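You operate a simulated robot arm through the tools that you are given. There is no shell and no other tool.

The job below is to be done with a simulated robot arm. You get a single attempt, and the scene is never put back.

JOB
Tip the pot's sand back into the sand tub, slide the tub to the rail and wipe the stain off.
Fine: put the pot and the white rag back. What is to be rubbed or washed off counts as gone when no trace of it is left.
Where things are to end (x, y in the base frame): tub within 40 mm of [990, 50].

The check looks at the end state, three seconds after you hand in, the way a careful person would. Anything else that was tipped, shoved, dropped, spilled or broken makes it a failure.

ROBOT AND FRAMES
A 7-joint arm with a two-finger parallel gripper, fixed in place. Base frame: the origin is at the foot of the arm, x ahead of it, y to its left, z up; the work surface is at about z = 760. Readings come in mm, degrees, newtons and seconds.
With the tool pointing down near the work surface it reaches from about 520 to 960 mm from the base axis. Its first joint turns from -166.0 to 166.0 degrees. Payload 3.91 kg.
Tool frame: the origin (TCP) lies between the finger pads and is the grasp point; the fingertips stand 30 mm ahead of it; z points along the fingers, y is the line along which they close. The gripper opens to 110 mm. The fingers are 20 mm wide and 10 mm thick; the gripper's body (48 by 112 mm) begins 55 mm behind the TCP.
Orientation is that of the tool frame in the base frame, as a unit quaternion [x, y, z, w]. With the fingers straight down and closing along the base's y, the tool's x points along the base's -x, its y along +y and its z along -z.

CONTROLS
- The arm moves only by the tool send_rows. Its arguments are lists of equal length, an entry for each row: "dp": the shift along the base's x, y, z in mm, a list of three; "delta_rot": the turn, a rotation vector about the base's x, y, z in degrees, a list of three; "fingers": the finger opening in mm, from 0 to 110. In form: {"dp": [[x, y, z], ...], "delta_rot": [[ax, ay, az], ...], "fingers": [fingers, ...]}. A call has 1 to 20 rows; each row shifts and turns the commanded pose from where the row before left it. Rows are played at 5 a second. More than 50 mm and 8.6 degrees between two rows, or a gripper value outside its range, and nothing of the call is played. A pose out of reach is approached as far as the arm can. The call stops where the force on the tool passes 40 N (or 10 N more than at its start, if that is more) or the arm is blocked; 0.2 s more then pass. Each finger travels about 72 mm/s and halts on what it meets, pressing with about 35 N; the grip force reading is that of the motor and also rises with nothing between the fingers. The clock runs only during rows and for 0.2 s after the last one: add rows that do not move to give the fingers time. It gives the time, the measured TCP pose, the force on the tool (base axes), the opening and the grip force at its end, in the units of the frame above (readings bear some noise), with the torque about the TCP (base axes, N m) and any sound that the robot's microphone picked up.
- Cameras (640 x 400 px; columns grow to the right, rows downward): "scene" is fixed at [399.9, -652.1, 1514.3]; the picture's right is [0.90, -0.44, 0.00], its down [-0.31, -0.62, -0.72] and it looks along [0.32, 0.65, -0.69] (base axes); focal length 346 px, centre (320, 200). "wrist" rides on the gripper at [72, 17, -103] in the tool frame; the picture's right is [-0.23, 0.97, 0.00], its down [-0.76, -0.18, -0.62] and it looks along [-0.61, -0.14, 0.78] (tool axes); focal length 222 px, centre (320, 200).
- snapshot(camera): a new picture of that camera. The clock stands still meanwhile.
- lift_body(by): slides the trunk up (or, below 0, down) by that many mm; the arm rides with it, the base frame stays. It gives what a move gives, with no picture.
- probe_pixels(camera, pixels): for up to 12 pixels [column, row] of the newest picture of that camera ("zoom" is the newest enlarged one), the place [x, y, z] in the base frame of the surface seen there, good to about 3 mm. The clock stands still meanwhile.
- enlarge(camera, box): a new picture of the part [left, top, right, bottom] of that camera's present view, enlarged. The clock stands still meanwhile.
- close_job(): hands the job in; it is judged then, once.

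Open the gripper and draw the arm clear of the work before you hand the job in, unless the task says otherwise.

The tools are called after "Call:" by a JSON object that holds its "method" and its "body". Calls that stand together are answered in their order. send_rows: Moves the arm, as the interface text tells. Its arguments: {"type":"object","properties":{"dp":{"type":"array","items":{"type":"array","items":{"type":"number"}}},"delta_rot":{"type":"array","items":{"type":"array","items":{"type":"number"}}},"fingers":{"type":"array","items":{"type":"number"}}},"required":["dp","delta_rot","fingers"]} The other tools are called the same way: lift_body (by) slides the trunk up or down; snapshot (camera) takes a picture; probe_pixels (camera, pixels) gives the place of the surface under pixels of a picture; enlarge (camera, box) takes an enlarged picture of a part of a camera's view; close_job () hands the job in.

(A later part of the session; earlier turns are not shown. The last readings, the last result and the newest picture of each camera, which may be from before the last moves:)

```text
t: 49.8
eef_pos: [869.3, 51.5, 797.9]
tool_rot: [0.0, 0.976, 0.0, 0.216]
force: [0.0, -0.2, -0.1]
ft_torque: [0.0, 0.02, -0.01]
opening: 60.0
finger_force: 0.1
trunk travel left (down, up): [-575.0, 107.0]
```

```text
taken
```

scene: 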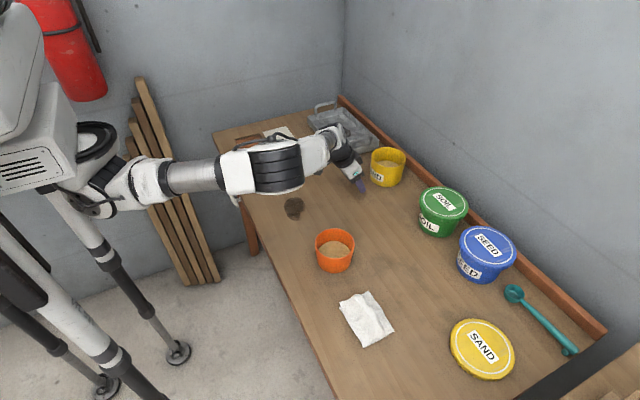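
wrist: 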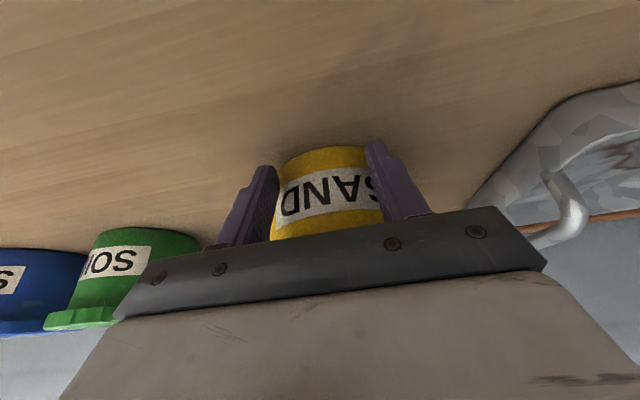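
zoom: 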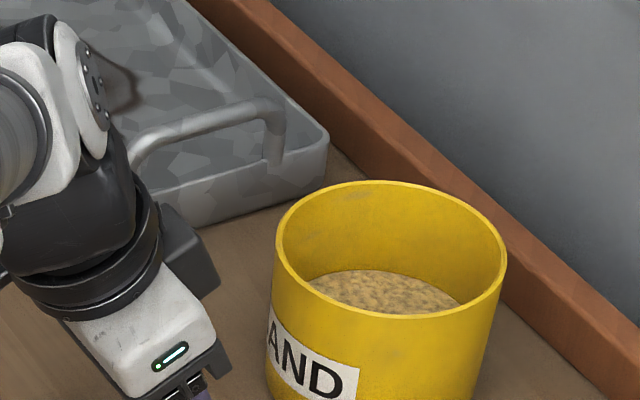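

The tub stands alone now. I probe its rim in the enlarged picture for its centre.

Call:
{"method": "probe_pixels", "body": {"camera": "zoom", "pixels": [[276, 243], [293, 212], [330, 191], [375, 183], [420, 190], [465, 208], [495, 233], [505, 258], [490, 290], [440, 313], [390, 318], [330, 300]]}}

```text
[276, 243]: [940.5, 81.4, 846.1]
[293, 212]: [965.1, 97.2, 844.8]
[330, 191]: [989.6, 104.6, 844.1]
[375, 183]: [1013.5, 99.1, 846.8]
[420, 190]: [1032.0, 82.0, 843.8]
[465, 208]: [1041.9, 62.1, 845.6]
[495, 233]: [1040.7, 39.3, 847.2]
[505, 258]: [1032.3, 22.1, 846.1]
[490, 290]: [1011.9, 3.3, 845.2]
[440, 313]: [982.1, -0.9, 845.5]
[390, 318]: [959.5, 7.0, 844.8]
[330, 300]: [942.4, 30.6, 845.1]
```

The tub is now at about (987.5, 51), on target. I raise the arm, open the fingers and swing to above the pot with the tool pitched 35° below horizontal.

Call:
{"method": "send_rows", "body": {"dp": [[0, 0, 40], [0, 0, 40], [0, 0, 40], [-20, -20, 40], [-25, -30, 25], [-30, -35, 0], [-30, -35, 0], [-30, -35, 0], [-30, -35, 0], [-30, -30, 0], [-8, 0, 0], [0, 0, 0]], "delta_rot": [[0, 0, 0], [0, 0, 0], [0, 0, 0], [0, 0, 0], [0, -5, 0], [0, -5, 0], [0, -5, 0], [0, -5, 0], [0, -5, 0], [0, -5, 0], [0, 0, 0], [0, 0, 0]], "fingers": [60, 60, 60, 80, 110, 110, 110, 110, 110, 110, 110, 110]}}

Call:
{"method": "snapshot", "body": {"camera": "scene"}}

Call:
{"method": "snapshot", "body": {"camera": "wrist"}}

```text
t: 52.4
eef_pos: [665.4, -168.6, 985.2]
tool_rot: [0.0, 0.887, -0.001, 0.462]
force: [-0.5, -0.5, 0.4]
ft_torque: [0.03, 0.0, -0.01]
opening: 109.8
finger_force: 0.0
trunk travel left (down, up): [-575.0, 107.0]
```

```text
taken
```

scene: 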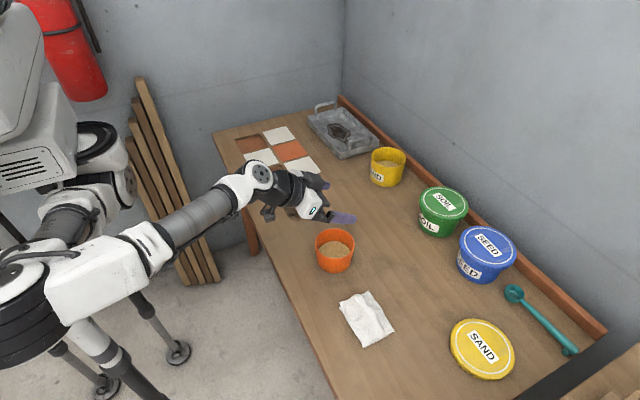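

```text
taken
```

wrist: 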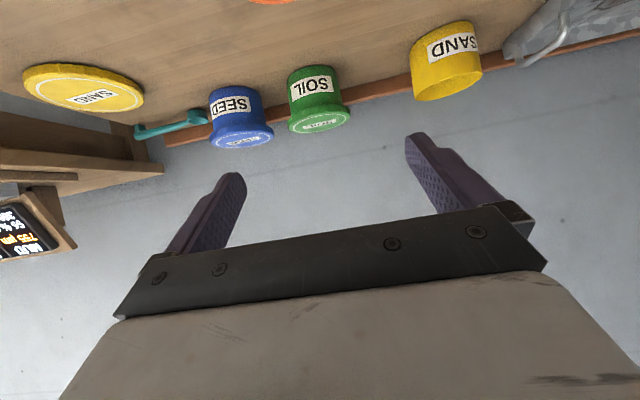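

The tool is at (665, −168.6, 985) right above the pot. I measure the pot's rim again for a precise centre before lowering.

Call:
{"method": "enlarge", "body": {"camera": "scene", "box": [295, 220, 375, 280]}}

```text
6.67 times, centred on (335, 250) of scene
```

zoom: 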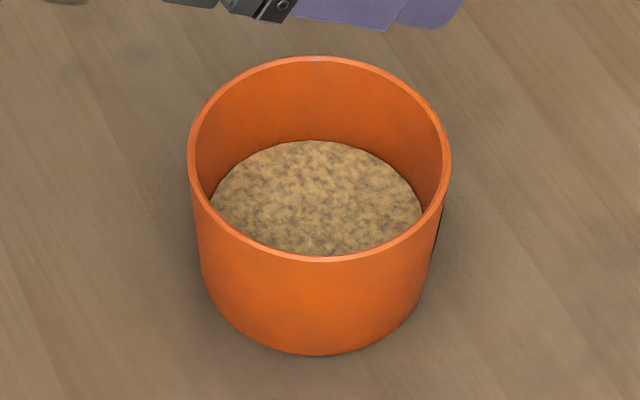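

Call:
{"method": "probe_pixels", "body": {"camera": "zoom", "pixels": [[191, 150], [215, 95], [260, 66], [320, 58], [380, 70], [425, 102], [446, 145], [440, 200], [400, 240], [320, 259], [250, 240], [205, 200]]}}

Call:
{"method": "probe_pixels", "body": {"camera": "zoom", "pixels": [[210, 290], [320, 350], [420, 290], [200, 240], [435, 240], [320, 300], [260, 345], [380, 340], [320, 180]]}}

```text
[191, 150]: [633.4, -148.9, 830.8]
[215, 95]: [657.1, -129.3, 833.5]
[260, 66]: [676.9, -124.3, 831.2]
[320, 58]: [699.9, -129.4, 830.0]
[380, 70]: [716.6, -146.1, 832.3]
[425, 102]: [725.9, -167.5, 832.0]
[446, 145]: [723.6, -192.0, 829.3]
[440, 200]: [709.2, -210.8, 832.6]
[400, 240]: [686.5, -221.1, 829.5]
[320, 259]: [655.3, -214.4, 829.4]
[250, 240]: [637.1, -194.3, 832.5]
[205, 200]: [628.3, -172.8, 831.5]
```

```text
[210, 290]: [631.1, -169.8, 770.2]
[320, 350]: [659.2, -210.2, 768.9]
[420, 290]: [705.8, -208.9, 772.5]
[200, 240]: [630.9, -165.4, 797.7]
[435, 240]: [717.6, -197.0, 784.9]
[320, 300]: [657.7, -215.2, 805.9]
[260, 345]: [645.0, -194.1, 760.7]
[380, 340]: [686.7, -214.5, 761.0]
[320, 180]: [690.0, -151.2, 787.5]
```

Pot centre refined to ≈(679, −171), radius 49. I descend in two stages, correcting y to −170.5, and check the arm against the table edge midway.

Call:
{"method": "send_rows", "body": {"dp": [[0, -2, -30], [0, 0, -30], [0, 0, -30], [0, 0, -25], [0, 0, 0]], "delta_rot": [[0, 0, 0], [0, 0, 0], [0, 0, 0], [0, 0, 0], [0, 0, 0]], "fingers": [110, 110, 110, 110, 110]}}

Call:
{"method": "snapshot", "body": {"camera": "scene"}}

Call:
{"method": "snapshot", "body": {"camera": "wrist"}}

Call:
{"method": "enlarge", "body": {"camera": "scene", "box": [240, 160, 400, 280]}}

```text
t: 53.6
eef_pos: [664.6, -169.4, 870.3]
tool_rot: [0.0, 0.887, -0.001, 0.462]
force: [0.7, -1.3, -0.2]
ft_torque: [0.02, 0.0, 0.02]
opening: 110.0
finger_force: 0.2
trunk travel left (down, up): [-575.0, 107.0]
```

```text
taken
```

scene: 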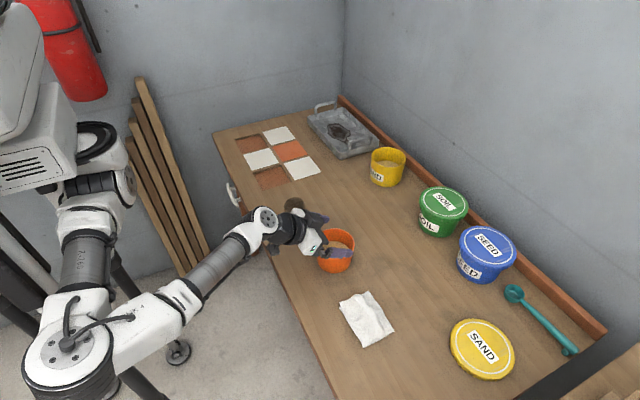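

```text
taken
```

wrist: 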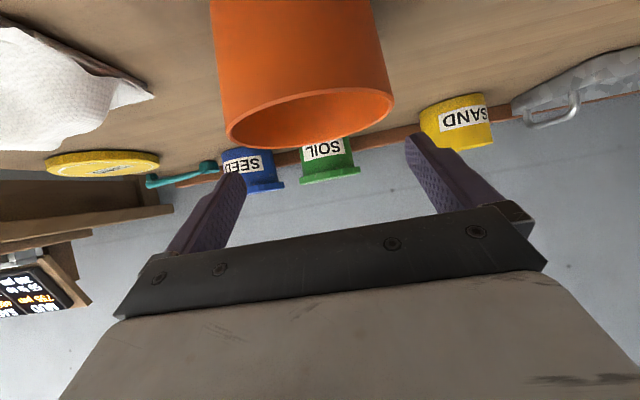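

```text
3.33 times, centred on (320, 220) of scene
```

zoom: 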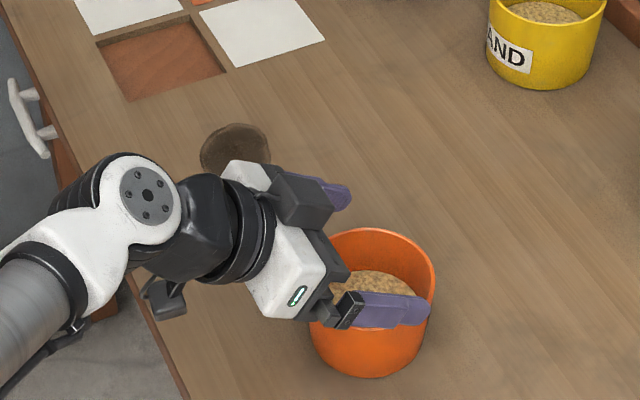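

The fingers straddle the pot without touching. The camera (zoom (165,300)) and forearm hang near the table edge, so I probe their heights before going 64 mm lower.

Call:
{"method": "probe_pixels", "body": {"camera": "zoom", "pixels": [[165, 300], [175, 312], [150, 290], [130, 240], [100, 230], [60, 290], [20, 300], [75, 330], [40, 360], [155, 315], [185, 255], [260, 310]]}}

Call:
{"method": "enlarge", "body": {"camera": "scene", "box": [150, 190, 310, 300]}}

```text
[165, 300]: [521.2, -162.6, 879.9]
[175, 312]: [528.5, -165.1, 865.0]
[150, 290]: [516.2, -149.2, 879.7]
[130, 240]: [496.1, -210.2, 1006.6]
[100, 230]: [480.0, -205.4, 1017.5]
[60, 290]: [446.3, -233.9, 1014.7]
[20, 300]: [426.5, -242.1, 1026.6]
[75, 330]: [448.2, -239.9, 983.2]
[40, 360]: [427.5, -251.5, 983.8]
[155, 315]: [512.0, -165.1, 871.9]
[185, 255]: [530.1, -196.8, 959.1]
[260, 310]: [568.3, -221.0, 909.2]
```

```text
3.64 times, centred on (230, 245) of scene
```

zoom: 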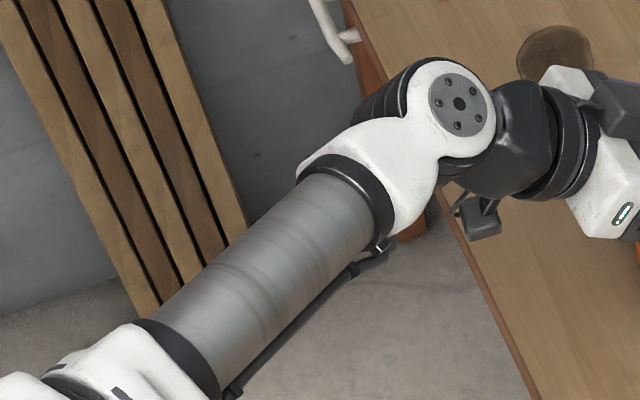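

The camera's underside is at z≈865 now, so it will clear the table by about 35 mm at the grasp, and the forearm is high. I lower the last 64 mm.

Call:
{"method": "send_rows", "body": {"dp": [[0, -1, -20], [0, 0, -20], [0, 0, -14], [0, 0, -10], [0, 0, 0]], "delta_rot": [[0, 0, 0], [0, 0, 0], [0, 0, 0], [0, 0, 0], [0, 0, 0]], "fingers": [110, 110, 110, 110, 110]}}

Call:
{"method": "snapshot", "body": {"camera": "wrist"}}

Call:
{"method": "enlarge", "body": {"camera": "scene", "box": [240, 180, 400, 300]}}

```text
t: 54.8
eef_pos: [664.6, -171.5, 805.8]
tool_rot: [0.0, 0.887, 0.0, 0.462]
force: [0.1, -0.4, 0.2]
ft_torque: [0.03, 0.01, -0.02]
opening: 110.0
finger_force: 0.1
trunk travel left (down, up): [-575.0, 107.0]
```

```text
taken
```

wrist: 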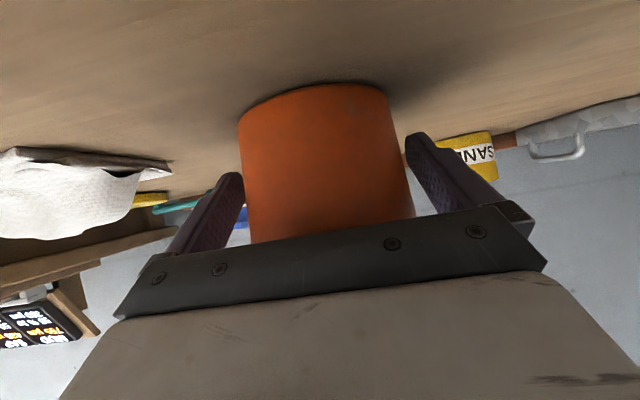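

```text
3.33 times, centred on (320, 240) of scene
```

zoom: 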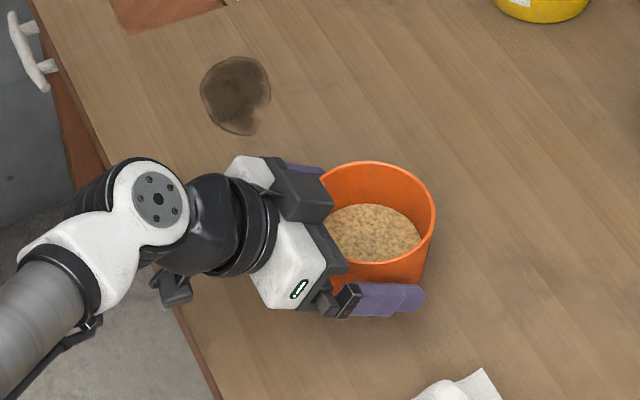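

Both fingers flank the pot at mid-height with no contact. I close the fingers on it gently.

Call:
{"method": "send_rows", "body": {"dp": [[0, 0, 0], [0, 0, 0], [0, 0, 0], [0, 0, 0], [0, 0, 0]], "delta_rot": [[0, 0, 0], [0, 0, 0], [0, 0, 0], [0, 0, 0], [0, 0, 0]], "fingers": [104, 99, 94, 85, 80]}}

Call:
{"method": "snapshot", "body": {"camera": "wrist"}}

Call:
{"method": "enlarge", "body": {"camera": "scene", "box": [240, 180, 400, 300]}}

```text
t: 56.0
eef_pos: [664.7, -171.0, 806.2]
tool_rot: [0.0, 0.887, 0.0, 0.462]
force: [0.1, 0.9, -0.9]
ft_torque: [-0.01, 0.02, 0.02]
opening: 95.7
finger_force: 34.6
trunk travel left (down, up): [-575.0, 107.0]
```

```text
taken
```

wrist: 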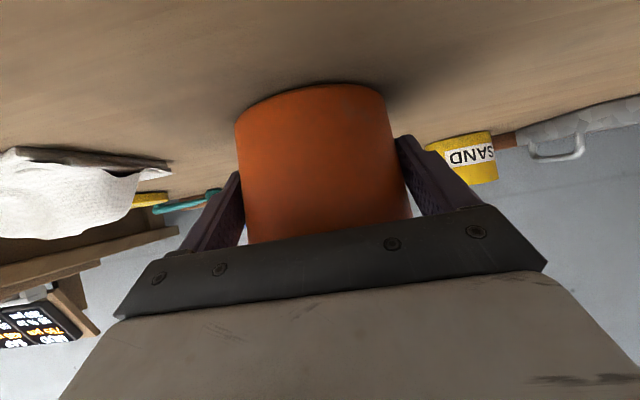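

```text
3.33 times, centred on (320, 240) of scene
```

zoom: 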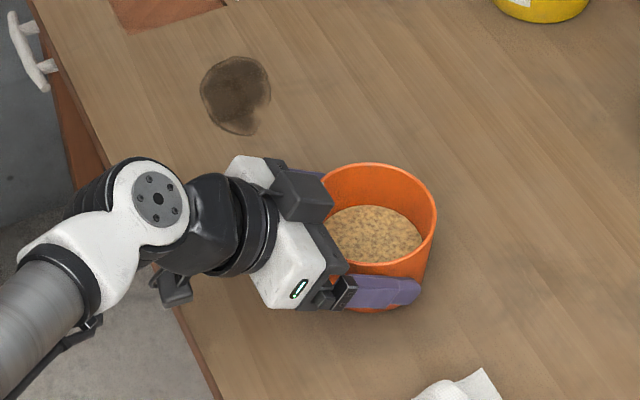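

Gripped: opening 95.7, force 34.6. I lift slowly by 40 mm and check that the pot comes along upright.

Call:
{"method": "send_rows", "body": {"dp": [[0, 0, 5], [0, 0, 10], [0, 0, 10], [0, 0, 15], [0, 0, 0]], "delta_rot": [[0, 0, 0], [0, 0, 0], [0, 0, 0], [0, 0, 0], [0, 0, 0]], "fingers": [80, 80, 80, 80, 80]}}

Call:
{"method": "snapshot", "body": {"camera": "scene"}}

Call:
{"method": "enlarge", "body": {"camera": "scene", "box": [240, 160, 400, 280]}}

```text
t: 57.2
eef_pos: [665.3, -171.5, 845.1]
tool_rot: [-0.001, 0.887, 0.0, 0.461]
force: [-0.2, 0.3, -3.1]
ft_torque: [-0.03, 0.02, 0.02]
opening: 96.0
finger_force: 35.4
trunk travel left (down, up): [-575.0, 107.0]
```

```text
taken
```

scene: 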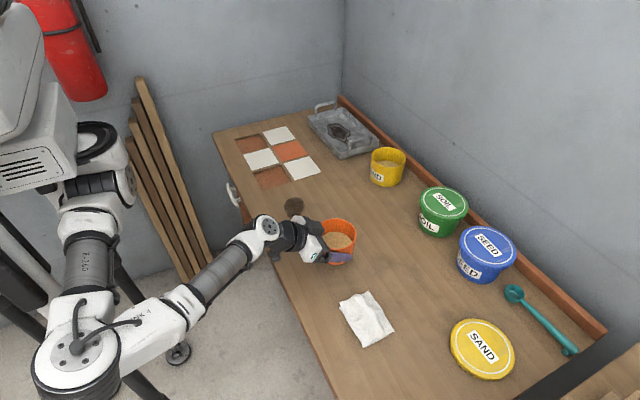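

```text
3.33 times, centred on (320, 220) of scene
```

zoom: 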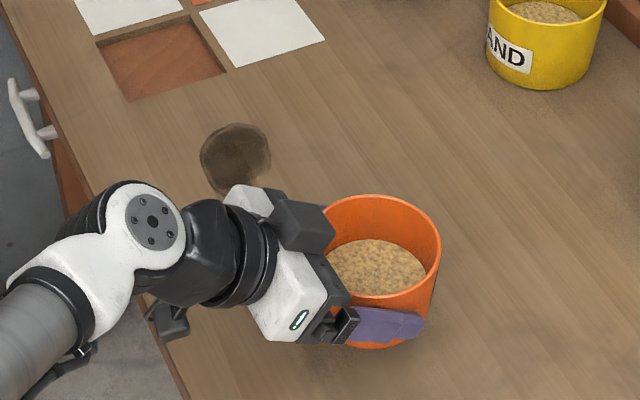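

The pot is lifted (≈3 N) and upright. I probe its rim to know its exact offset from the TCP for the pour.

Call:
{"method": "probe_pixels", "body": {"camera": "zoom", "pixels": [[345, 203], [375, 196], [405, 202], [428, 218], [440, 243], [432, 270], [410, 288], [380, 295]]}}

```text
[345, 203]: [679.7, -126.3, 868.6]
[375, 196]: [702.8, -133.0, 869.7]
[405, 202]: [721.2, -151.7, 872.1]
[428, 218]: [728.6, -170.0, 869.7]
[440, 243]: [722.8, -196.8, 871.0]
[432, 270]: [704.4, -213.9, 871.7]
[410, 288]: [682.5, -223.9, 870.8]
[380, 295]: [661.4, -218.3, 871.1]
```

The pot's axis sits ≈15 mm ahead of the TCP, rim 25 mm above it. I raise it and carry it level towards the tub, to the pour start near (973, −7, 945).

Call:
{"method": "send_rows", "body": {"dp": [[0, 0, 25], [0, 0, 25], [0, 0, 25], [10, 5, 25], [20, 10, 0], [25, 13, 0], [25, 14, 0], [25, 14, 0], [25, 14, 0], [25, 14, 0], [25, 14, 0], [25, 14, 0], [25, 14, 0], [25, 14, 0], [25, 14, 0], [20, 6, 0], [8, 4, 0], [0, 0, 0]], "delta_rot": [[0, 0, 0], [0, 0, 0], [0, 0, 0], [0, 0, 0], [0, 0, 0], [0, 0, 0], [0, 0, 0], [0, 0, 0], [0, 0, 0], [0, 0, 0], [0, 0, 0], [0, 0, 0], [0, 0, 0], [0, 0, 0], [0, 0, 0], [0, 0, 0], [0, 0, 0], [0, 0, 0]], "fingers": [80, 80, 80, 80, 80, 80, 80, 80, 80, 80, 80, 80, 80, 80, 80, 80, 80, 80]}}

Call:
{"method": "snapshot", "body": {"camera": "scene"}}

Call:
{"method": "enlarge", "body": {"camera": "scene", "box": [300, 80, 460, 200]}}

```text
t: 61.0
eef_pos: [974.5, -8.3, 945.6]
tool_rot: [-0.001, 0.887, 0.0, 0.462]
force: [0.1, -0.1, -2.6]
ft_torque: [-0.03, 0.05, 0.0]
opening: 95.7
finger_force: 35.3
trunk travel left (down, up): [-575.0, 107.0]
```

```text
taken
```

scene: 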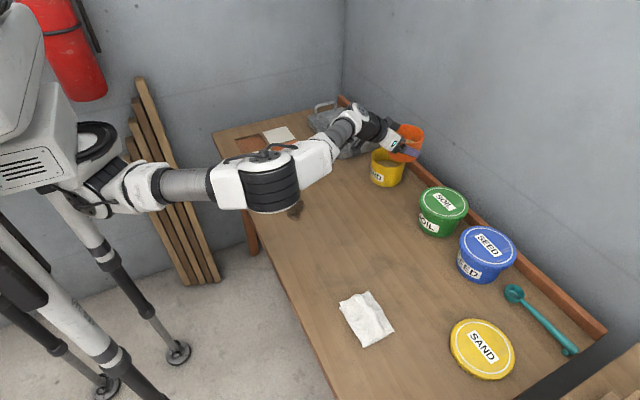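

```text
3.33 times, centred on (380, 140) of scene
```

zoom: 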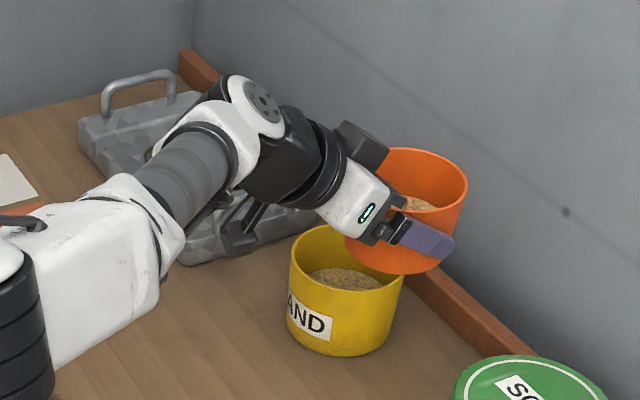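

The pot is level above the tub's −y side, both rims clear. I tilt it to 60° about base x, keeping the pouring lip at about y=41 over the tub.

Call:
{"method": "send_rows", "body": {"dp": [[0, -2, -1], [0, -1, -1], [0, -1, -1], [0, -0.7, -1], [0, 1.5, -1], [0, 2, -1], [0, 2.3, -1], [0, 2.5, -1], [0, 0, 0]], "delta_rot": [[-7.5, 0, 0], [-7.5, 0, 0], [-7.5, 0, 0], [-7.5, 0, 0], [-7.5, 0, 0], [-7.5, 0, 0], [-7.5, 0, 0], [-7.5, 0, 0], [0, 0, 0]], "fingers": [80, 80, 80, 80, 80, 80, 80, 80, 80]}}

Call:
{"method": "enlarge", "body": {"camera": "scene", "box": [320, 90, 448, 190]}}

```text
t: 63.0
eef_pos: [974.5, -3.6, 937.7]
tool_rot: [-0.23, 0.767, -0.445, 0.4]
force: [0.3, 0.6, -2.2]
ft_torque: [0.02, 0.04, 0.02]
opening: 96.0
finger_force: 35.2
trunk travel left (down, up): [-575.0, 107.0]
```

```text
4.00 times, centred on (384, 140) of scene
```

zoom: 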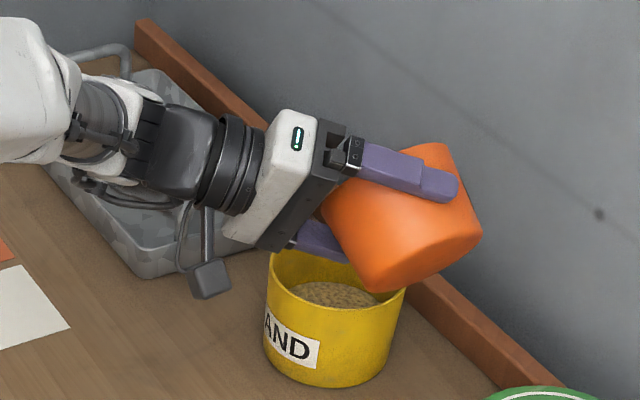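

At 60° the pot's mouth is over the tub and nothing is touching. I continue slowly to 90°, letting the sand run out.

Call:
{"method": "send_rows", "body": {"dp": [[0, 1.6, 0], [0, 1.7, 0], [0, 1.8, 0], [0, 1.9, 0], [0, 2, 0], [0, 0, 0], [0, 2.5, 0], [0, 2.5, 0], [0, 2.7, 0], [0, 2.8, 0], [0, 2.9, 0], [0, 0, 0], [0, 0, 0]], "delta_rot": [[-3, 0, 0], [-3, 0, 0], [-3, 0, 0], [-3, 0, 0], [-3, 0, 0], [0, 0, 0], [-3, 0, 0], [-3, 0, 0], [-3, 0, 0], [-3, 0, 0], [-3, 0, 0], [0, 0, 0], [0, 0, 0]], "fingers": [80, 80, 80, 80, 80, 80, 80, 80, 80, 80, 80, 80, 80]}}

Call:
{"method": "enlarge", "body": {"camera": "scene", "box": [320, 90, 448, 190]}}

Call:
{"method": "snapshot", "body": {"camera": "wrist"}}

```text
t: 65.8
eef_pos: [973.7, 20.3, 936.9]
tool_rot: [-0.328, 0.627, -0.627, 0.326]
force: [0.4, 0.1, -0.7]
ft_torque: [0.04, 0.05, 0.01]
opening: 95.2
finger_force: 34.8
trunk travel left (down, up): [-575.0, 107.0]
```

```text
4.00 times, centred on (384, 140) of scene
```

zoom: 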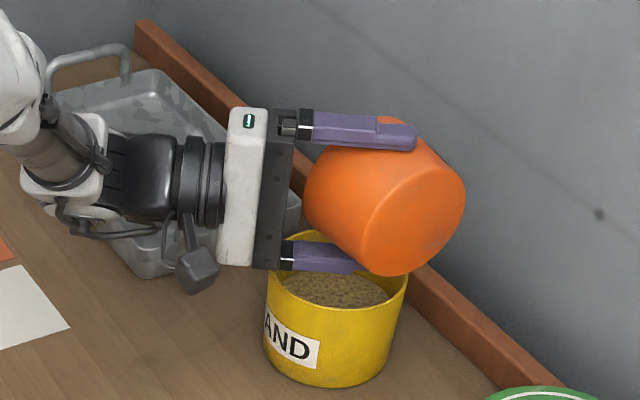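

```text
taken
```

wrist: 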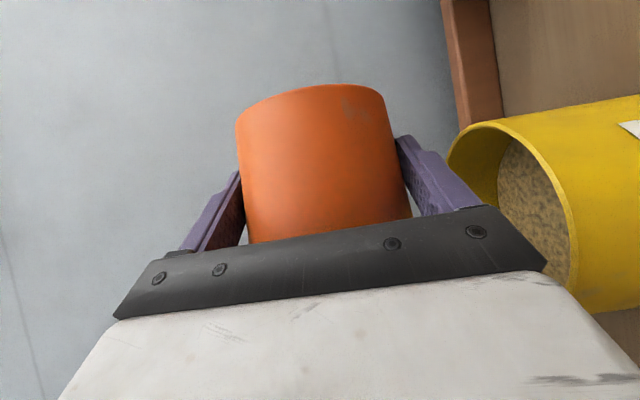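

The tub's sand level has risen and the load fell to ≈0.7 N, so most sand is out. I continue to 120° and hold a few seconds to empty it.

Call:
{"method": "send_rows", "body": {"dp": [[0, 5, 1], [0, 5, 1], [0, 5, 1], [0, 0, 0], [0, 5.5, 0], [0, 6, 0], [0, 6, 0], [0, 0, 0], [0, 0, 0], [0, 0, 0], [0, 0, 0], [0, 0, 0], [0, 0, 0]], "delta_rot": [[-5, 0, 0], [-5, 0, 0], [-5, 0, 0], [0, 0, 0], [-5, 0, 0], [-5, 0, 0], [-5, 0, 0], [0, 0, 0], [0, 0, 0], [0, 0, 0], [0, 0, 0], [0, 0, 0], [0, 0, 0]], "fingers": [80, 80, 80, 80, 80, 80, 80, 80, 80, 80, 80, 80, 80]}}

Call:
{"method": "enlarge", "body": {"camera": "scene", "box": [320, 90, 448, 190]}}

Call:
{"method": "snapshot", "body": {"camera": "wrist"}}

```text
t: 68.6
eef_pos: [973.2, 52.1, 940.9]
tool_rot: [0.4, -0.443, 0.768, -0.231]
force: [0.1, 0.6, -1.1]
ft_torque: [-0.02, 0.02, 0.02]
opening: 95.1
finger_force: 35.1
trunk travel left (down, up): [-575.0, 107.0]
```

```text
4.00 times, centred on (384, 140) of scene
```

zoom: 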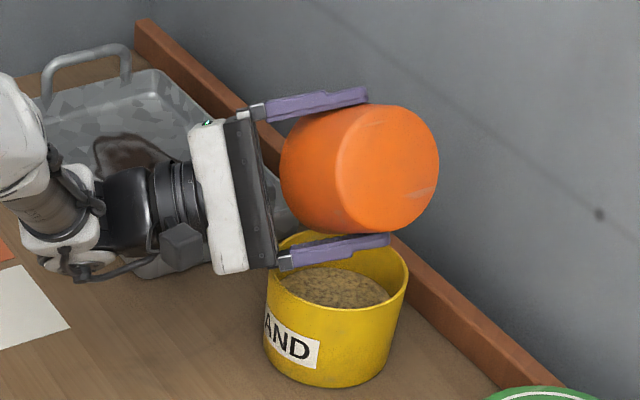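

```text
taken
```

wrist: 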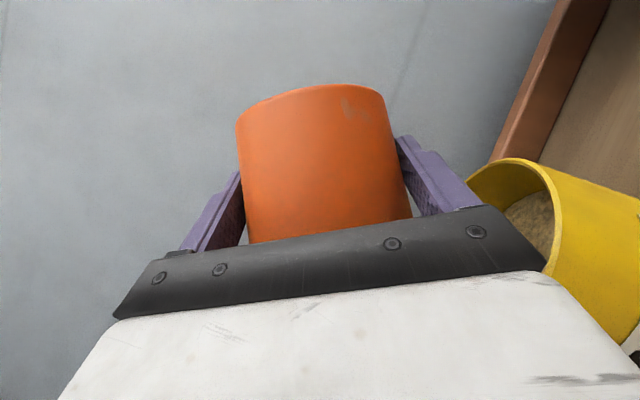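

At 120° the load is ≈1 N, about the empty pot. I add 4° and hold 2 s more with tiny shakes to be sure it is empty.

Call:
{"method": "send_rows", "body": {"dp": [[0, 2, 0], [0, 2, 0], [0, 0, 0], [0, 0, 3], [0, 0, -3], [0, 0, 3], [0, 0, -3], [0, 0, 3], [0, 0, -3], [0, 0, 0], [0, 0, 0], [0, 0, 0]], "delta_rot": [[-2, 0, 0], [-2, 0, 0], [0, 0, 0], [0, 0, 0], [0, 0, 0], [0, 0, 0], [0, 0, 0], [0, 0, 0], [0, 0, 0], [0, 0, 0], [0, 0, 0], [0, 0, 0]], "fingers": [80, 80, 80, 80, 80, 80, 80, 80, 80, 80, 80, 80]}}

Call:
{"method": "enlarge", "body": {"camera": "scene", "box": [320, 90, 448, 190]}}

```text
t: 71.2
eef_pos: [972.8, 56.3, 940.5]
tool_rot: [0.408, -0.418, 0.783, -0.216]
force: [0.1, 0.3, -0.6]
ft_torque: [0.02, 0.02, 0.01]
opening: 95.1
finger_force: 34.6
trunk travel left (down, up): [-575.0, 107.0]
```

```text
4.00 times, centred on (384, 140) of scene
```

zoom: 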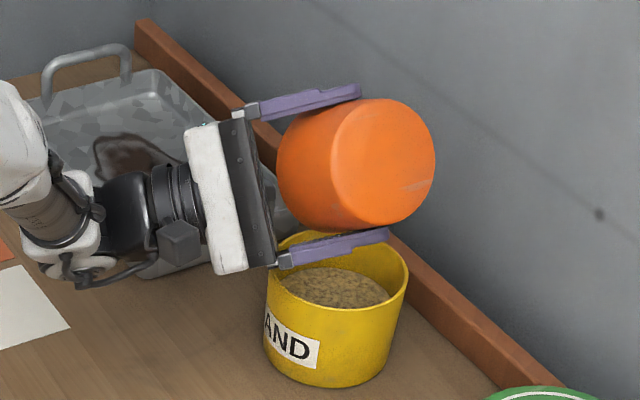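

Load is now within noise of the empty pot. I turn the pot back upright along the same path, keeping the lip over the tub.

Call:
{"method": "send_rows", "body": {"dp": [[0, -4.3, 0], [0, -9, 0], [0, -9, 0], [0, -8, 0], [0, -8, 0], [0, -7, 0], [0, -6.6, 0], [0, -4.5, 0], [0, -4.6, 0], [0, -2.5, 0], [0, -2.3, 0], [0, -2, 1], [0, -1.5, 1], [0, 0.7, 1], [0, 1, 1], [0, 1.5, 1], [0, 2, 1], [0, 0, 0]], "delta_rot": [[4, 0, 0], [7.5, 0, 0], [7.5, 0, 0], [7.5, 0, 0], [7.5, 0, 0], [7.5, 0, 0], [7.5, 0, 0], [7.5, 0, 0], [7.5, 0, 0], [7.5, 0, 0], [7.5, 0, 0], [7.5, 0, 0], [7.5, 0, 0], [7.5, 0, 0], [7.5, 0, 0], [7.5, 0, 0], [7.5, 0, 0], [0, 0, 0]], "fingers": [80, 80, 80, 80, 80, 80, 80, 80, 80, 80, 80, 80, 80, 80, 80, 80, 80, 80]}}

Call:
{"method": "snapshot", "body": {"camera": "scene"}}

Call:
{"method": "enlarge", "body": {"camera": "scene", "box": [320, 90, 448, 190]}}

```text
t: 75.0
eef_pos: [972.4, -8.0, 945.6]
tool_rot: [0.0, 0.887, 0.001, 0.462]
force: [1.1, 0.0, -1.4]
ft_torque: [0.01, 0.0, 0.01]
opening: 94.9
finger_force: 34.9
trunk travel left (down, up): [-575.0, 107.0]
```

```text
taken
```

scene: 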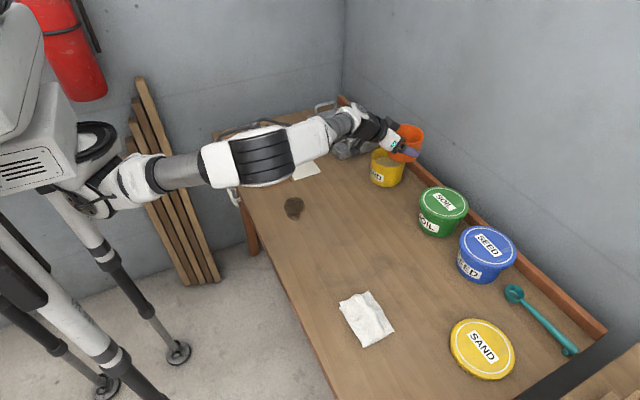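

```text
4.00 times, centred on (384, 140) of scene
```

zoom: 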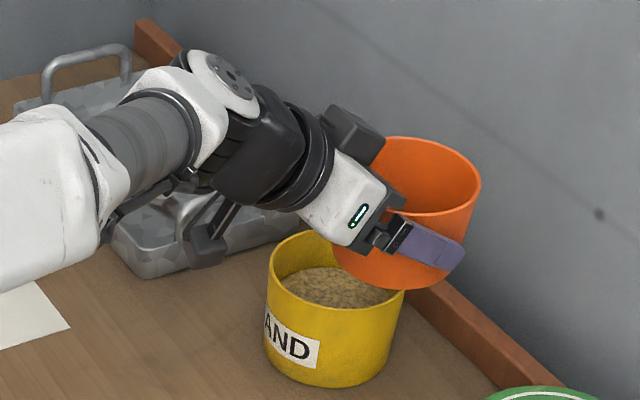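

The pot is upright again, but the opening shrank slightly (95.7→94.9), so it may have shifted in the grip. I probe its rim for level and look inside it.

Call:
{"method": "enlarge", "body": {"camera": "scene", "box": [376, 112, 440, 164]}}

```text
7.69 times, centred on (408, 138) of scene
```

zoom: 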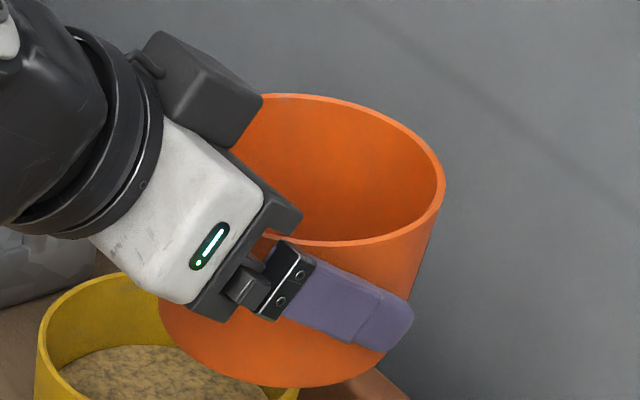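

Call:
{"method": "probe_pixels", "body": {"camera": "zoom", "pixels": [[280, 96], [320, 100], [370, 116], [410, 142], [438, 175], [440, 200], [410, 228], [370, 242], [330, 244], [320, 200], [390, 190], [270, 150]]}}

Call:
{"method": "probe_pixels", "body": {"camera": "zoom", "pixels": [[180, 345], [220, 370], [260, 382], [300, 384], [350, 376], [385, 355], [170, 325]]}}

```text
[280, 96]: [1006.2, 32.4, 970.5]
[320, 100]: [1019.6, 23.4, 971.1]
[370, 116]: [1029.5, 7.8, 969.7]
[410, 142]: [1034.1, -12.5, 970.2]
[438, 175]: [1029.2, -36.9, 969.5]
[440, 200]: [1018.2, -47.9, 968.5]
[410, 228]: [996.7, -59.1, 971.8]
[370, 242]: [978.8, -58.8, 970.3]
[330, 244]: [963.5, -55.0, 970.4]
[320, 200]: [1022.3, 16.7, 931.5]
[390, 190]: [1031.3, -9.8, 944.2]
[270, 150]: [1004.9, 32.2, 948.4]
```

```text
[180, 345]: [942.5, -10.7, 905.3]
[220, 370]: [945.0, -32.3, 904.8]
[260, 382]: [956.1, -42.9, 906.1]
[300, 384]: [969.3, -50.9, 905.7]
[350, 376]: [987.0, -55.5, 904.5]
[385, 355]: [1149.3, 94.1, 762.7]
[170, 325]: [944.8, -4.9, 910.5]
```

The rim is level (z≈970 all round), so the pot is held true. I carry it back above its old place.

Call:
{"method": "send_rows", "body": {"dp": [[-10, -4, 2], [-20, -8, 3], [-25, -13, 0], [-25, -14, 0], [-25, -14, 0], [-25, -14, 0], [-25, -14, 0], [-25, -14, 0], [-25, -14, 0], [-25, -14, 0], [-25, -14, 0], [-25, -12, 0], [-20, -8, 0], [-7.4, -5, 0], [0, 0, 0]], "delta_rot": [[0, 0, 0], [0, 0, 0], [0, 0, 0], [0, 0, 0], [0, 0, 0], [0, 0, 0], [0, 0, 0], [0, 0, 0], [0, 0, 0], [0, 0, 0], [0, 0, 0], [0, 0, 0], [0, 0, 0], [0, 0, 0], [0, 0, 0]], "fingers": [80, 80, 80, 80, 80, 80, 80, 80, 80, 80, 80, 80, 80, 80, 80]}}

Call:
{"method": "snapshot", "body": {"camera": "scene"}}

Call:
{"method": "enlarge", "body": {"camera": "scene", "box": [300, 170, 396, 245]}}

```text
t: 78.2
eef_pos: [665.2, -171.6, 951.3]
tool_rot: [-0.001, 0.887, 0.0, 0.462]
force: [0.8, 0.0, -0.5]
ft_torque: [-0.03, 0.0, -0.03]
opening: 95.1
finger_force: 35.0
trunk travel left (down, up): [-575.0, 107.0]
```

```text
taken
```

scene: 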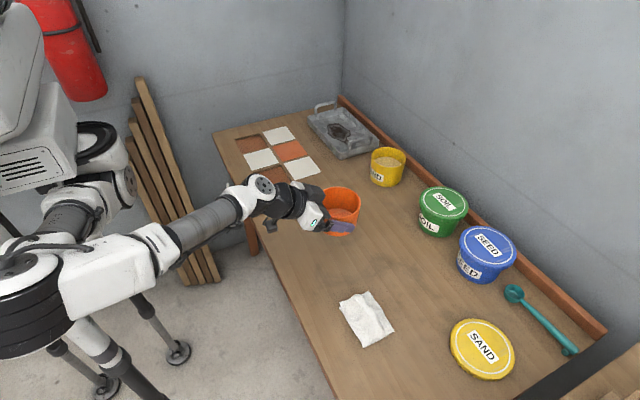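

```text
5.33 times, centred on (348, 208) of scene
```

zoom: 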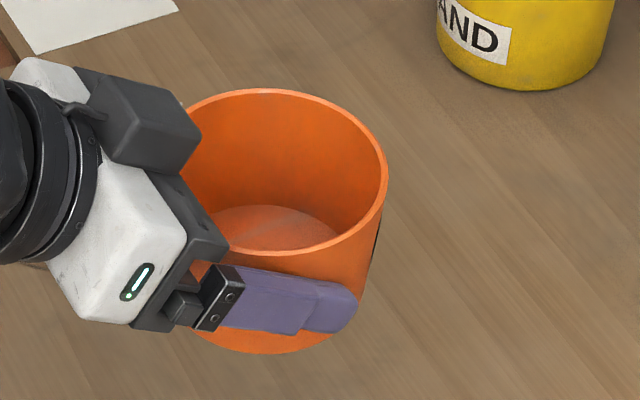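

The pot's floor is visible and empty. I lower it to its old place, slowing near the table.

Call:
{"method": "send_rows", "body": {"dp": [[0, 0, -25], [0, 0, -25], [0, 0, -25], [0, 0, -25], [0, 0, -20], [0, 0, -10], [0, 0, -6], [0, 0, -4], [0, 0, -3], [0, 0, 0]], "delta_rot": [[0, 0, 0], [0, 0, 0], [0, 0, 0], [0, 0, 0], [0, 0, 0], [0, 0, 0], [0, 0, 0], [0, 0, 0], [0, 0, 0], [0, 0, 0]], "fingers": [80, 80, 80, 80, 80, 80, 80, 80, 80, 80]}}

Call:
{"method": "enlarge", "body": {"camera": "scene", "box": [290, 210, 386, 285]}}

```text
t: 80.4
eef_pos: [666.1, -171.2, 807.7]
tool_rot: [-0.001, 0.887, 0.0, 0.462]
force: [0.2, 0.3, -0.6]
ft_torque: [-0.01, 0.0, 0.0]
opening: 94.8
finger_force: 35.5
trunk travel left (down, up): [-575.0, 107.0]
```

```text
5.33 times, centred on (338, 248) of scene
```

zoom: 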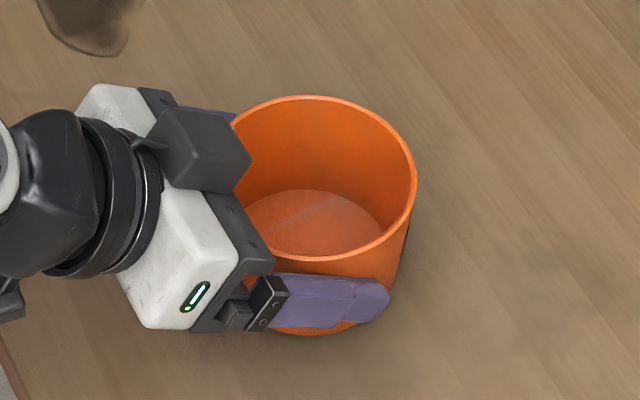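

Force shows no contact yet at 807.7. I lower 1 mm per row and watch for the table.

Call:
{"method": "send_rows", "body": {"dp": [[0, 0, -1], [0, 0, -1], [0, 0, 0]], "delta_rot": [[0, 0, 0], [0, 0, 0], [0, 0, 0]], "fingers": [80, 80, 80]}}

```text
t: 81.2
eef_pos: [665.3, -171.4, 807.0]
tool_rot: [0.0, 0.887, 0.0, 0.462]
force: [-0.1, 0.1, 1.7]
ft_torque: [-0.11, 0.02, -0.02]
opening: 95.0
finger_force: 34.9
trunk travel left (down, up): [-575.0, 107.0]
```

The table is touched (+1.7 N). I open the fingers gradually to release the pot.

Call:
{"method": "send_rows", "body": {"dp": [[0, 0, -0.5], [0, 0, 0], [0, 0, 0], [0, 0, 0], [0, 0, 0], [0, 0, 0], [0, 0, 0]], "delta_rot": [[0, 0, 0], [0, 0, 0], [0, 0, 0], [0, 0, 0], [0, 0, 0], [0, 0, 0], [0, 0, 0]], "fingers": [80, 94, 97, 101, 105, 110, 110]}}

Call:
{"method": "snapshot", "body": {"camera": "wrist"}}

Call:
{"method": "enlarge", "body": {"camera": "scene", "box": [290, 210, 386, 285]}}

```text
t: 82.8
eef_pos: [665.3, -171.5, 806.1]
tool_rot: [0.0, 0.887, 0.0, 0.461]
force: [-0.6, -0.2, -0.7]
ft_torque: [0.02, 0.0, 0.03]
opening: 110.1
finger_force: 0.1
trunk travel left (down, up): [-575.0, 107.0]
```

```text
taken
```

wrist: 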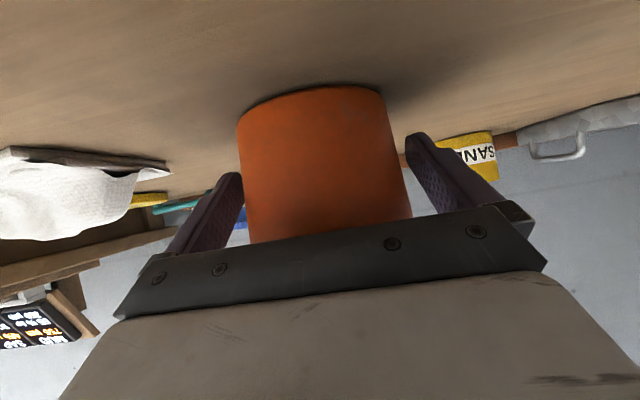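

```text
5.33 times, centred on (338, 248) of scene
```

zoom: 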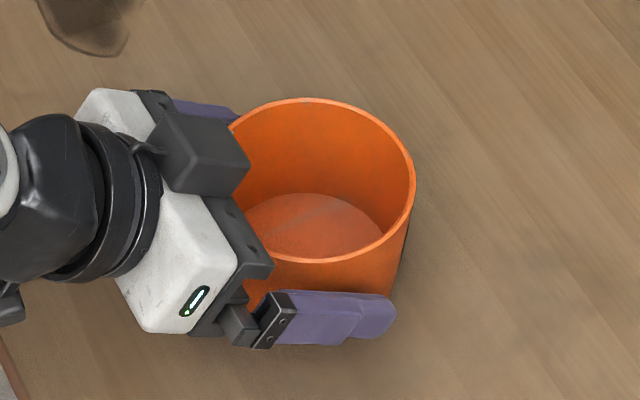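

The pot stands free at its old place. I raise the arm straight up, then bring the tool to vertical and look at the rag.

Call:
{"method": "send_rows", "body": {"dp": [[0, 0, 20], [0, 0, 30], [0, 0, 40], [0, 0, 40], [0, 0, 40], [-10, -20, 20], [-10, -25, 10], [-10, -25, 0], [-10, -25, 0], [-10, -25, 0], [-10, -25, 0], [0, 0, 0]], "delta_rot": [[0, 0, 0], [0, 0, 0], [0, 0, 0], [0, 0, 0], [0, 7, 0], [0, 8, 0], [0, 8, 0], [0, 8, 0], [0, 8, 0], [0, 8, 0], [0, 8, 0], [0, 0, 0]], "fingers": [110, 110, 110, 110, 110, 110, 110, 110, 110, 110, 110, 110]}}

Call:
{"method": "snapshot", "body": {"camera": "scene"}}

Call:
{"method": "snapshot", "body": {"camera": "wrist"}}

```text
t: 84.2
eef_pos: [662.9, -174.3, 980.6]
tool_rot: [0.019, 0.932, 0.073, 0.356]
force: [-0.2, 0.0, -0.6]
ft_torque: [-0.02, 0.01, -0.01]
opening: 109.9
finger_force: 0.0
trunk travel left (down, up): [-575.0, 107.0]
stopped in row 7: the arm was blocked; the commanded pose is now the measured one
```

```text
taken
```

scene: 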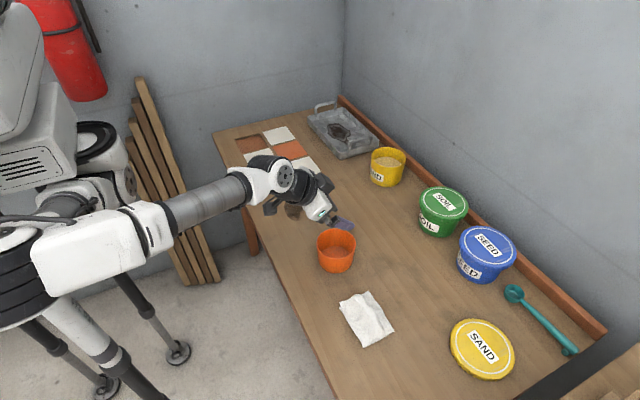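

```text
taken
```

wrist: 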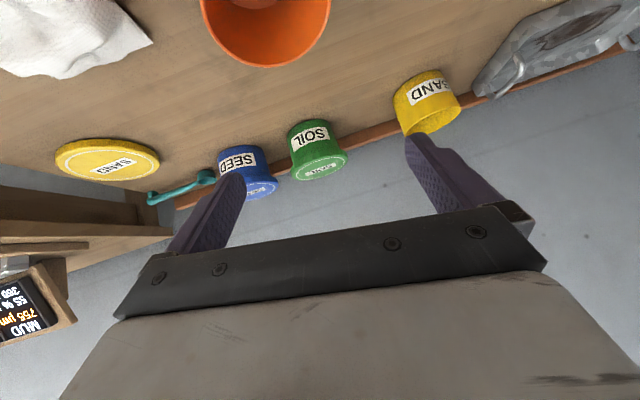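

The arm reported being blocked while turning (probably its folded elbow near the torso at lower left); nothing on the table was touched. I move forward to unfold the elbow, then turn to vertical there.

Call:
{"method": "send_rows", "body": {"dp": [[20, 10, 5], [30, 15, 5], [30, 15, 5], [30, 15, 5], [30, 15, 0], [20, 10, 0], [0, 0, 0]], "delta_rot": [[0, 0, 0], [0, 0, 0], [0, 0, 0], [0, 0, 0], [0, 0, 0], [0, 0, 0], [0, 0, 0]], "fingers": [110, 110, 110, 110, 110, 110, 110]}}

Call:
{"method": "snapshot", "body": {"camera": "scene"}}

```text
t: 85.8
eef_pos: [824.3, -96.0, 999.9]
tool_rot: [0.019, 0.932, 0.07, 0.355]
force: [-0.4, 0.4, 0.8]
ft_torque: [0.06, 0.0, 0.02]
opening: 110.1
finger_force: 0.1
trunk travel left (down, up): [-575.0, 107.0]
```

```text
taken
```

scene: 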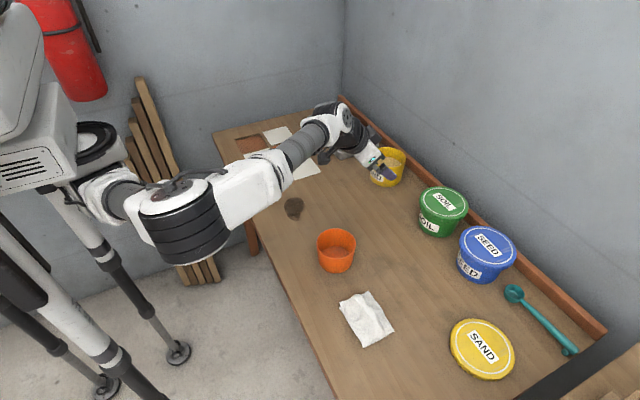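

The elbow is unfolded now. I turn the tool to vertical here.

Call:
{"method": "send_rows", "body": {"dp": [[0, 0, 0], [0, 0, 0], [0, 0, 0], [0, 0, 0], [0, 0, 0], [0, 0, 0], [0, 0, 0]], "delta_rot": [[-1.37, 6.93, 0.37], [-1.37, 6.93, 0.37], [-1.37, 6.93, 0.37], [-1.37, 6.93, 0.37], [-1.37, 6.93, 0.37], [-1.37, 6.93, 0.37], [0, 0, 0]], "fingers": [110, 110, 110, 110, 110, 110, 110]}}

Call:
{"method": "send_rows", "body": {"dp": [[-15, -20, 0], [-25, -35, 0], [-25, -35, 0], [-25, -35, 0], [-25, -35, 0], [-20, -35, 0], [-10, -25, 0], [0, 0, 0]], "delta_rot": [[0, 0, 0], [0, 0, 0], [0, 0, 0], [0, 0, 0], [0, 0, 0], [0, 0, 0], [0, 0, 0], [0, 0, 0]], "fingers": [110, 110, 110, 110, 110, 110, 110, 110]}}

Call:
{"method": "snapshot", "body": {"camera": "scene"}}

Call:
{"method": "snapshot", "body": {"camera": "wrist"}}

```text
t: 87.5
eef_pos: [823.4, -95.5, 999.0]
tool_rot: [0.0, 1.0, 0.0, 0.0]
force: [0.2, -0.4, 0.5]
ft_torque: [-0.01, 0.0, 0.0]
opening: 110.0
finger_force: 0.1
trunk travel left (down, up): [-575.0, 107.0]
```

```text
t: 89.2
eef_pos: [677.6, -315.0, 1000.9]
tool_rot: [0.001, 1.0, 0.0, 0.001]
force: [-0.6, -0.1, -0.1]
ft_torque: [-0.02, -0.01, 0.0]
opening: 110.0
finger_force: 0.1
trunk travel left (down, up): [-575.0, 107.0]
```

```text
taken
```

scene: 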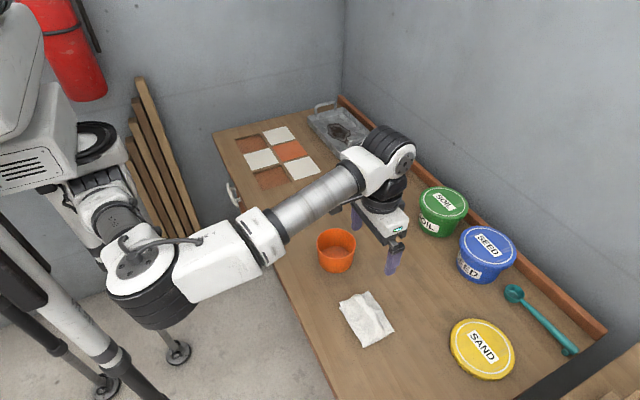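

```text
taken
```

wrist: 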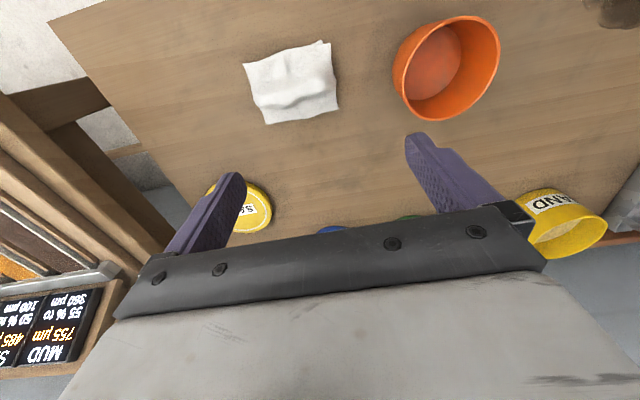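

The tool is vertical above the rag area; the pot is empty. I enlarge the rag in both views and probe its shape, and the stain too.

Call:
{"method": "enlarge", "body": {"camera": "wrist", "box": [230, 30, 358, 130]}}

Call:
{"method": "probe_pixels", "body": {"camera": "zoom", "pixels": [[75, 165], [460, 55], [540, 310], [185, 370], [300, 130], [250, 200], [300, 230], [350, 270], [420, 180], [200, 260], [450, 250], [290, 180]]}}

Call:
{"method": "enlarge", "body": {"camera": "scene", "box": [330, 280, 410, 350]}}

Call:
{"method": "probe_pixels", "body": {"camera": "zoom", "pixels": [[85, 160], [300, 95], [505, 360], [260, 520], [200, 120], [240, 160], [270, 220], [300, 260], [350, 300], [200, 250], [400, 250], [300, 350]]}}

```text
4.00 times, centred on (294, 80) of wrist
```

zoom: 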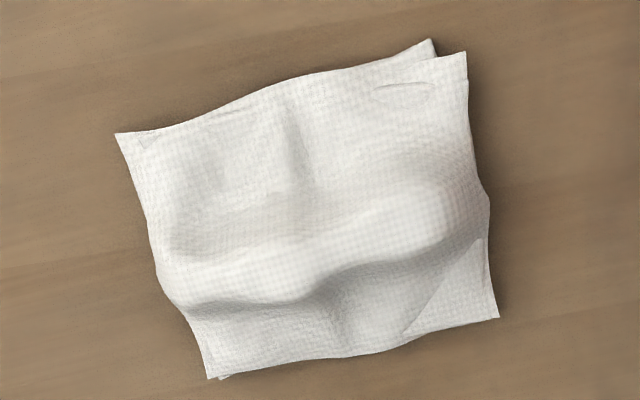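

```text
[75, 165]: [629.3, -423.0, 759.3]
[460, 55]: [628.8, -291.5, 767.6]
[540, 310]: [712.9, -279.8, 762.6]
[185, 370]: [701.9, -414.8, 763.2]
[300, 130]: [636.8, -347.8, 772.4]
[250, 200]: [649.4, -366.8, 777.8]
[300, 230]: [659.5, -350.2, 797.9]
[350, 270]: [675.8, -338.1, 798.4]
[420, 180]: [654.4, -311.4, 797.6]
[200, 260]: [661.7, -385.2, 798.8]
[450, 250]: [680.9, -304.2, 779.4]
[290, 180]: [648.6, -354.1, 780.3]
```

```text
5.71 times, centred on (370, 315) of scene
```

zoom: 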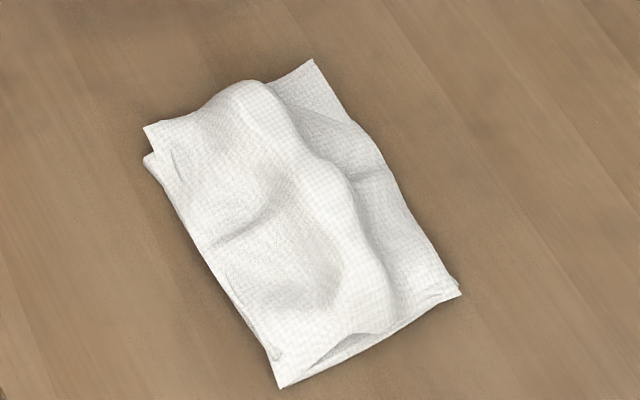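

```text
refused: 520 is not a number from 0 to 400
```

The rag has a ridge running along y near x≈662, top z≈800–807. Before picking it up I want the stain's exact extent, so I move over towards it for a clear view.

Call:
{"method": "send_rows", "body": {"dp": [[0, 40, 0], [0, 45, 0], [0, 45, 0], [0, 45, 0], [0, 45, 0], [0, 45, 0], [0, 45, 0], [0, 40, 0], [0, 0, 0]], "delta_rot": [[0, 0, 0], [0, 0, 0], [0, 0, 0], [0, 0, 0], [0, 0, 0], [0, 0, 0], [0, 0, 0], [0, 0, 0], [0, 0, 0]], "fingers": [110, 110, 110, 110, 110, 110, 110, 110, 110]}}

Call:
{"method": "snapshot", "body": {"camera": "wrist"}}

Call:
{"method": "snapshot", "body": {"camera": "scene"}}

```text
t: 91.2
eef_pos: [677.6, 34.9, 1001.1]
tool_rot: [0.0, 1.0, 0.0, 0.0]
force: [0.3, 0.6, -0.3]
ft_torque: [-0.02, -0.04, 0.04]
opening: 110.1
finger_force: 0.1
trunk travel left (down, up): [-575.0, 107.0]
```

```text
taken
```

wrist: 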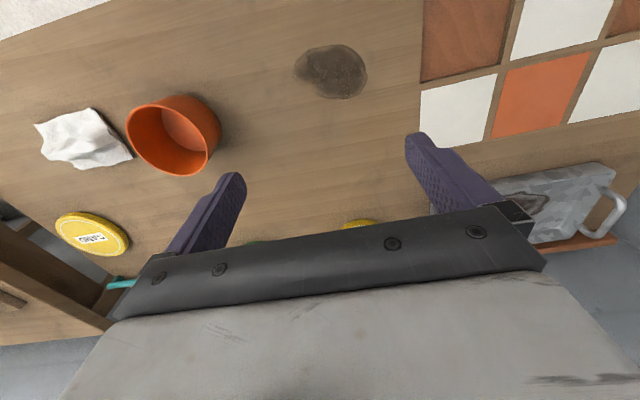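

```text
taken
```

scene: 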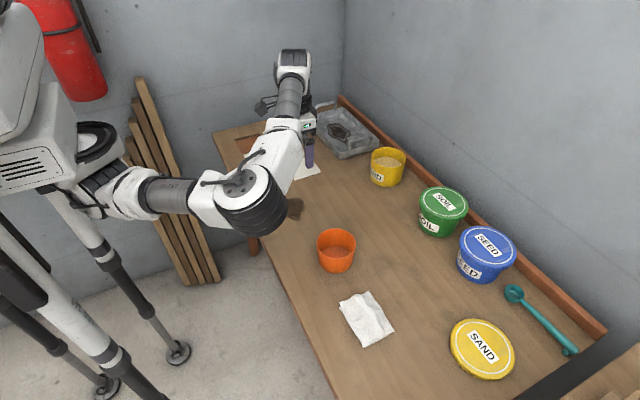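

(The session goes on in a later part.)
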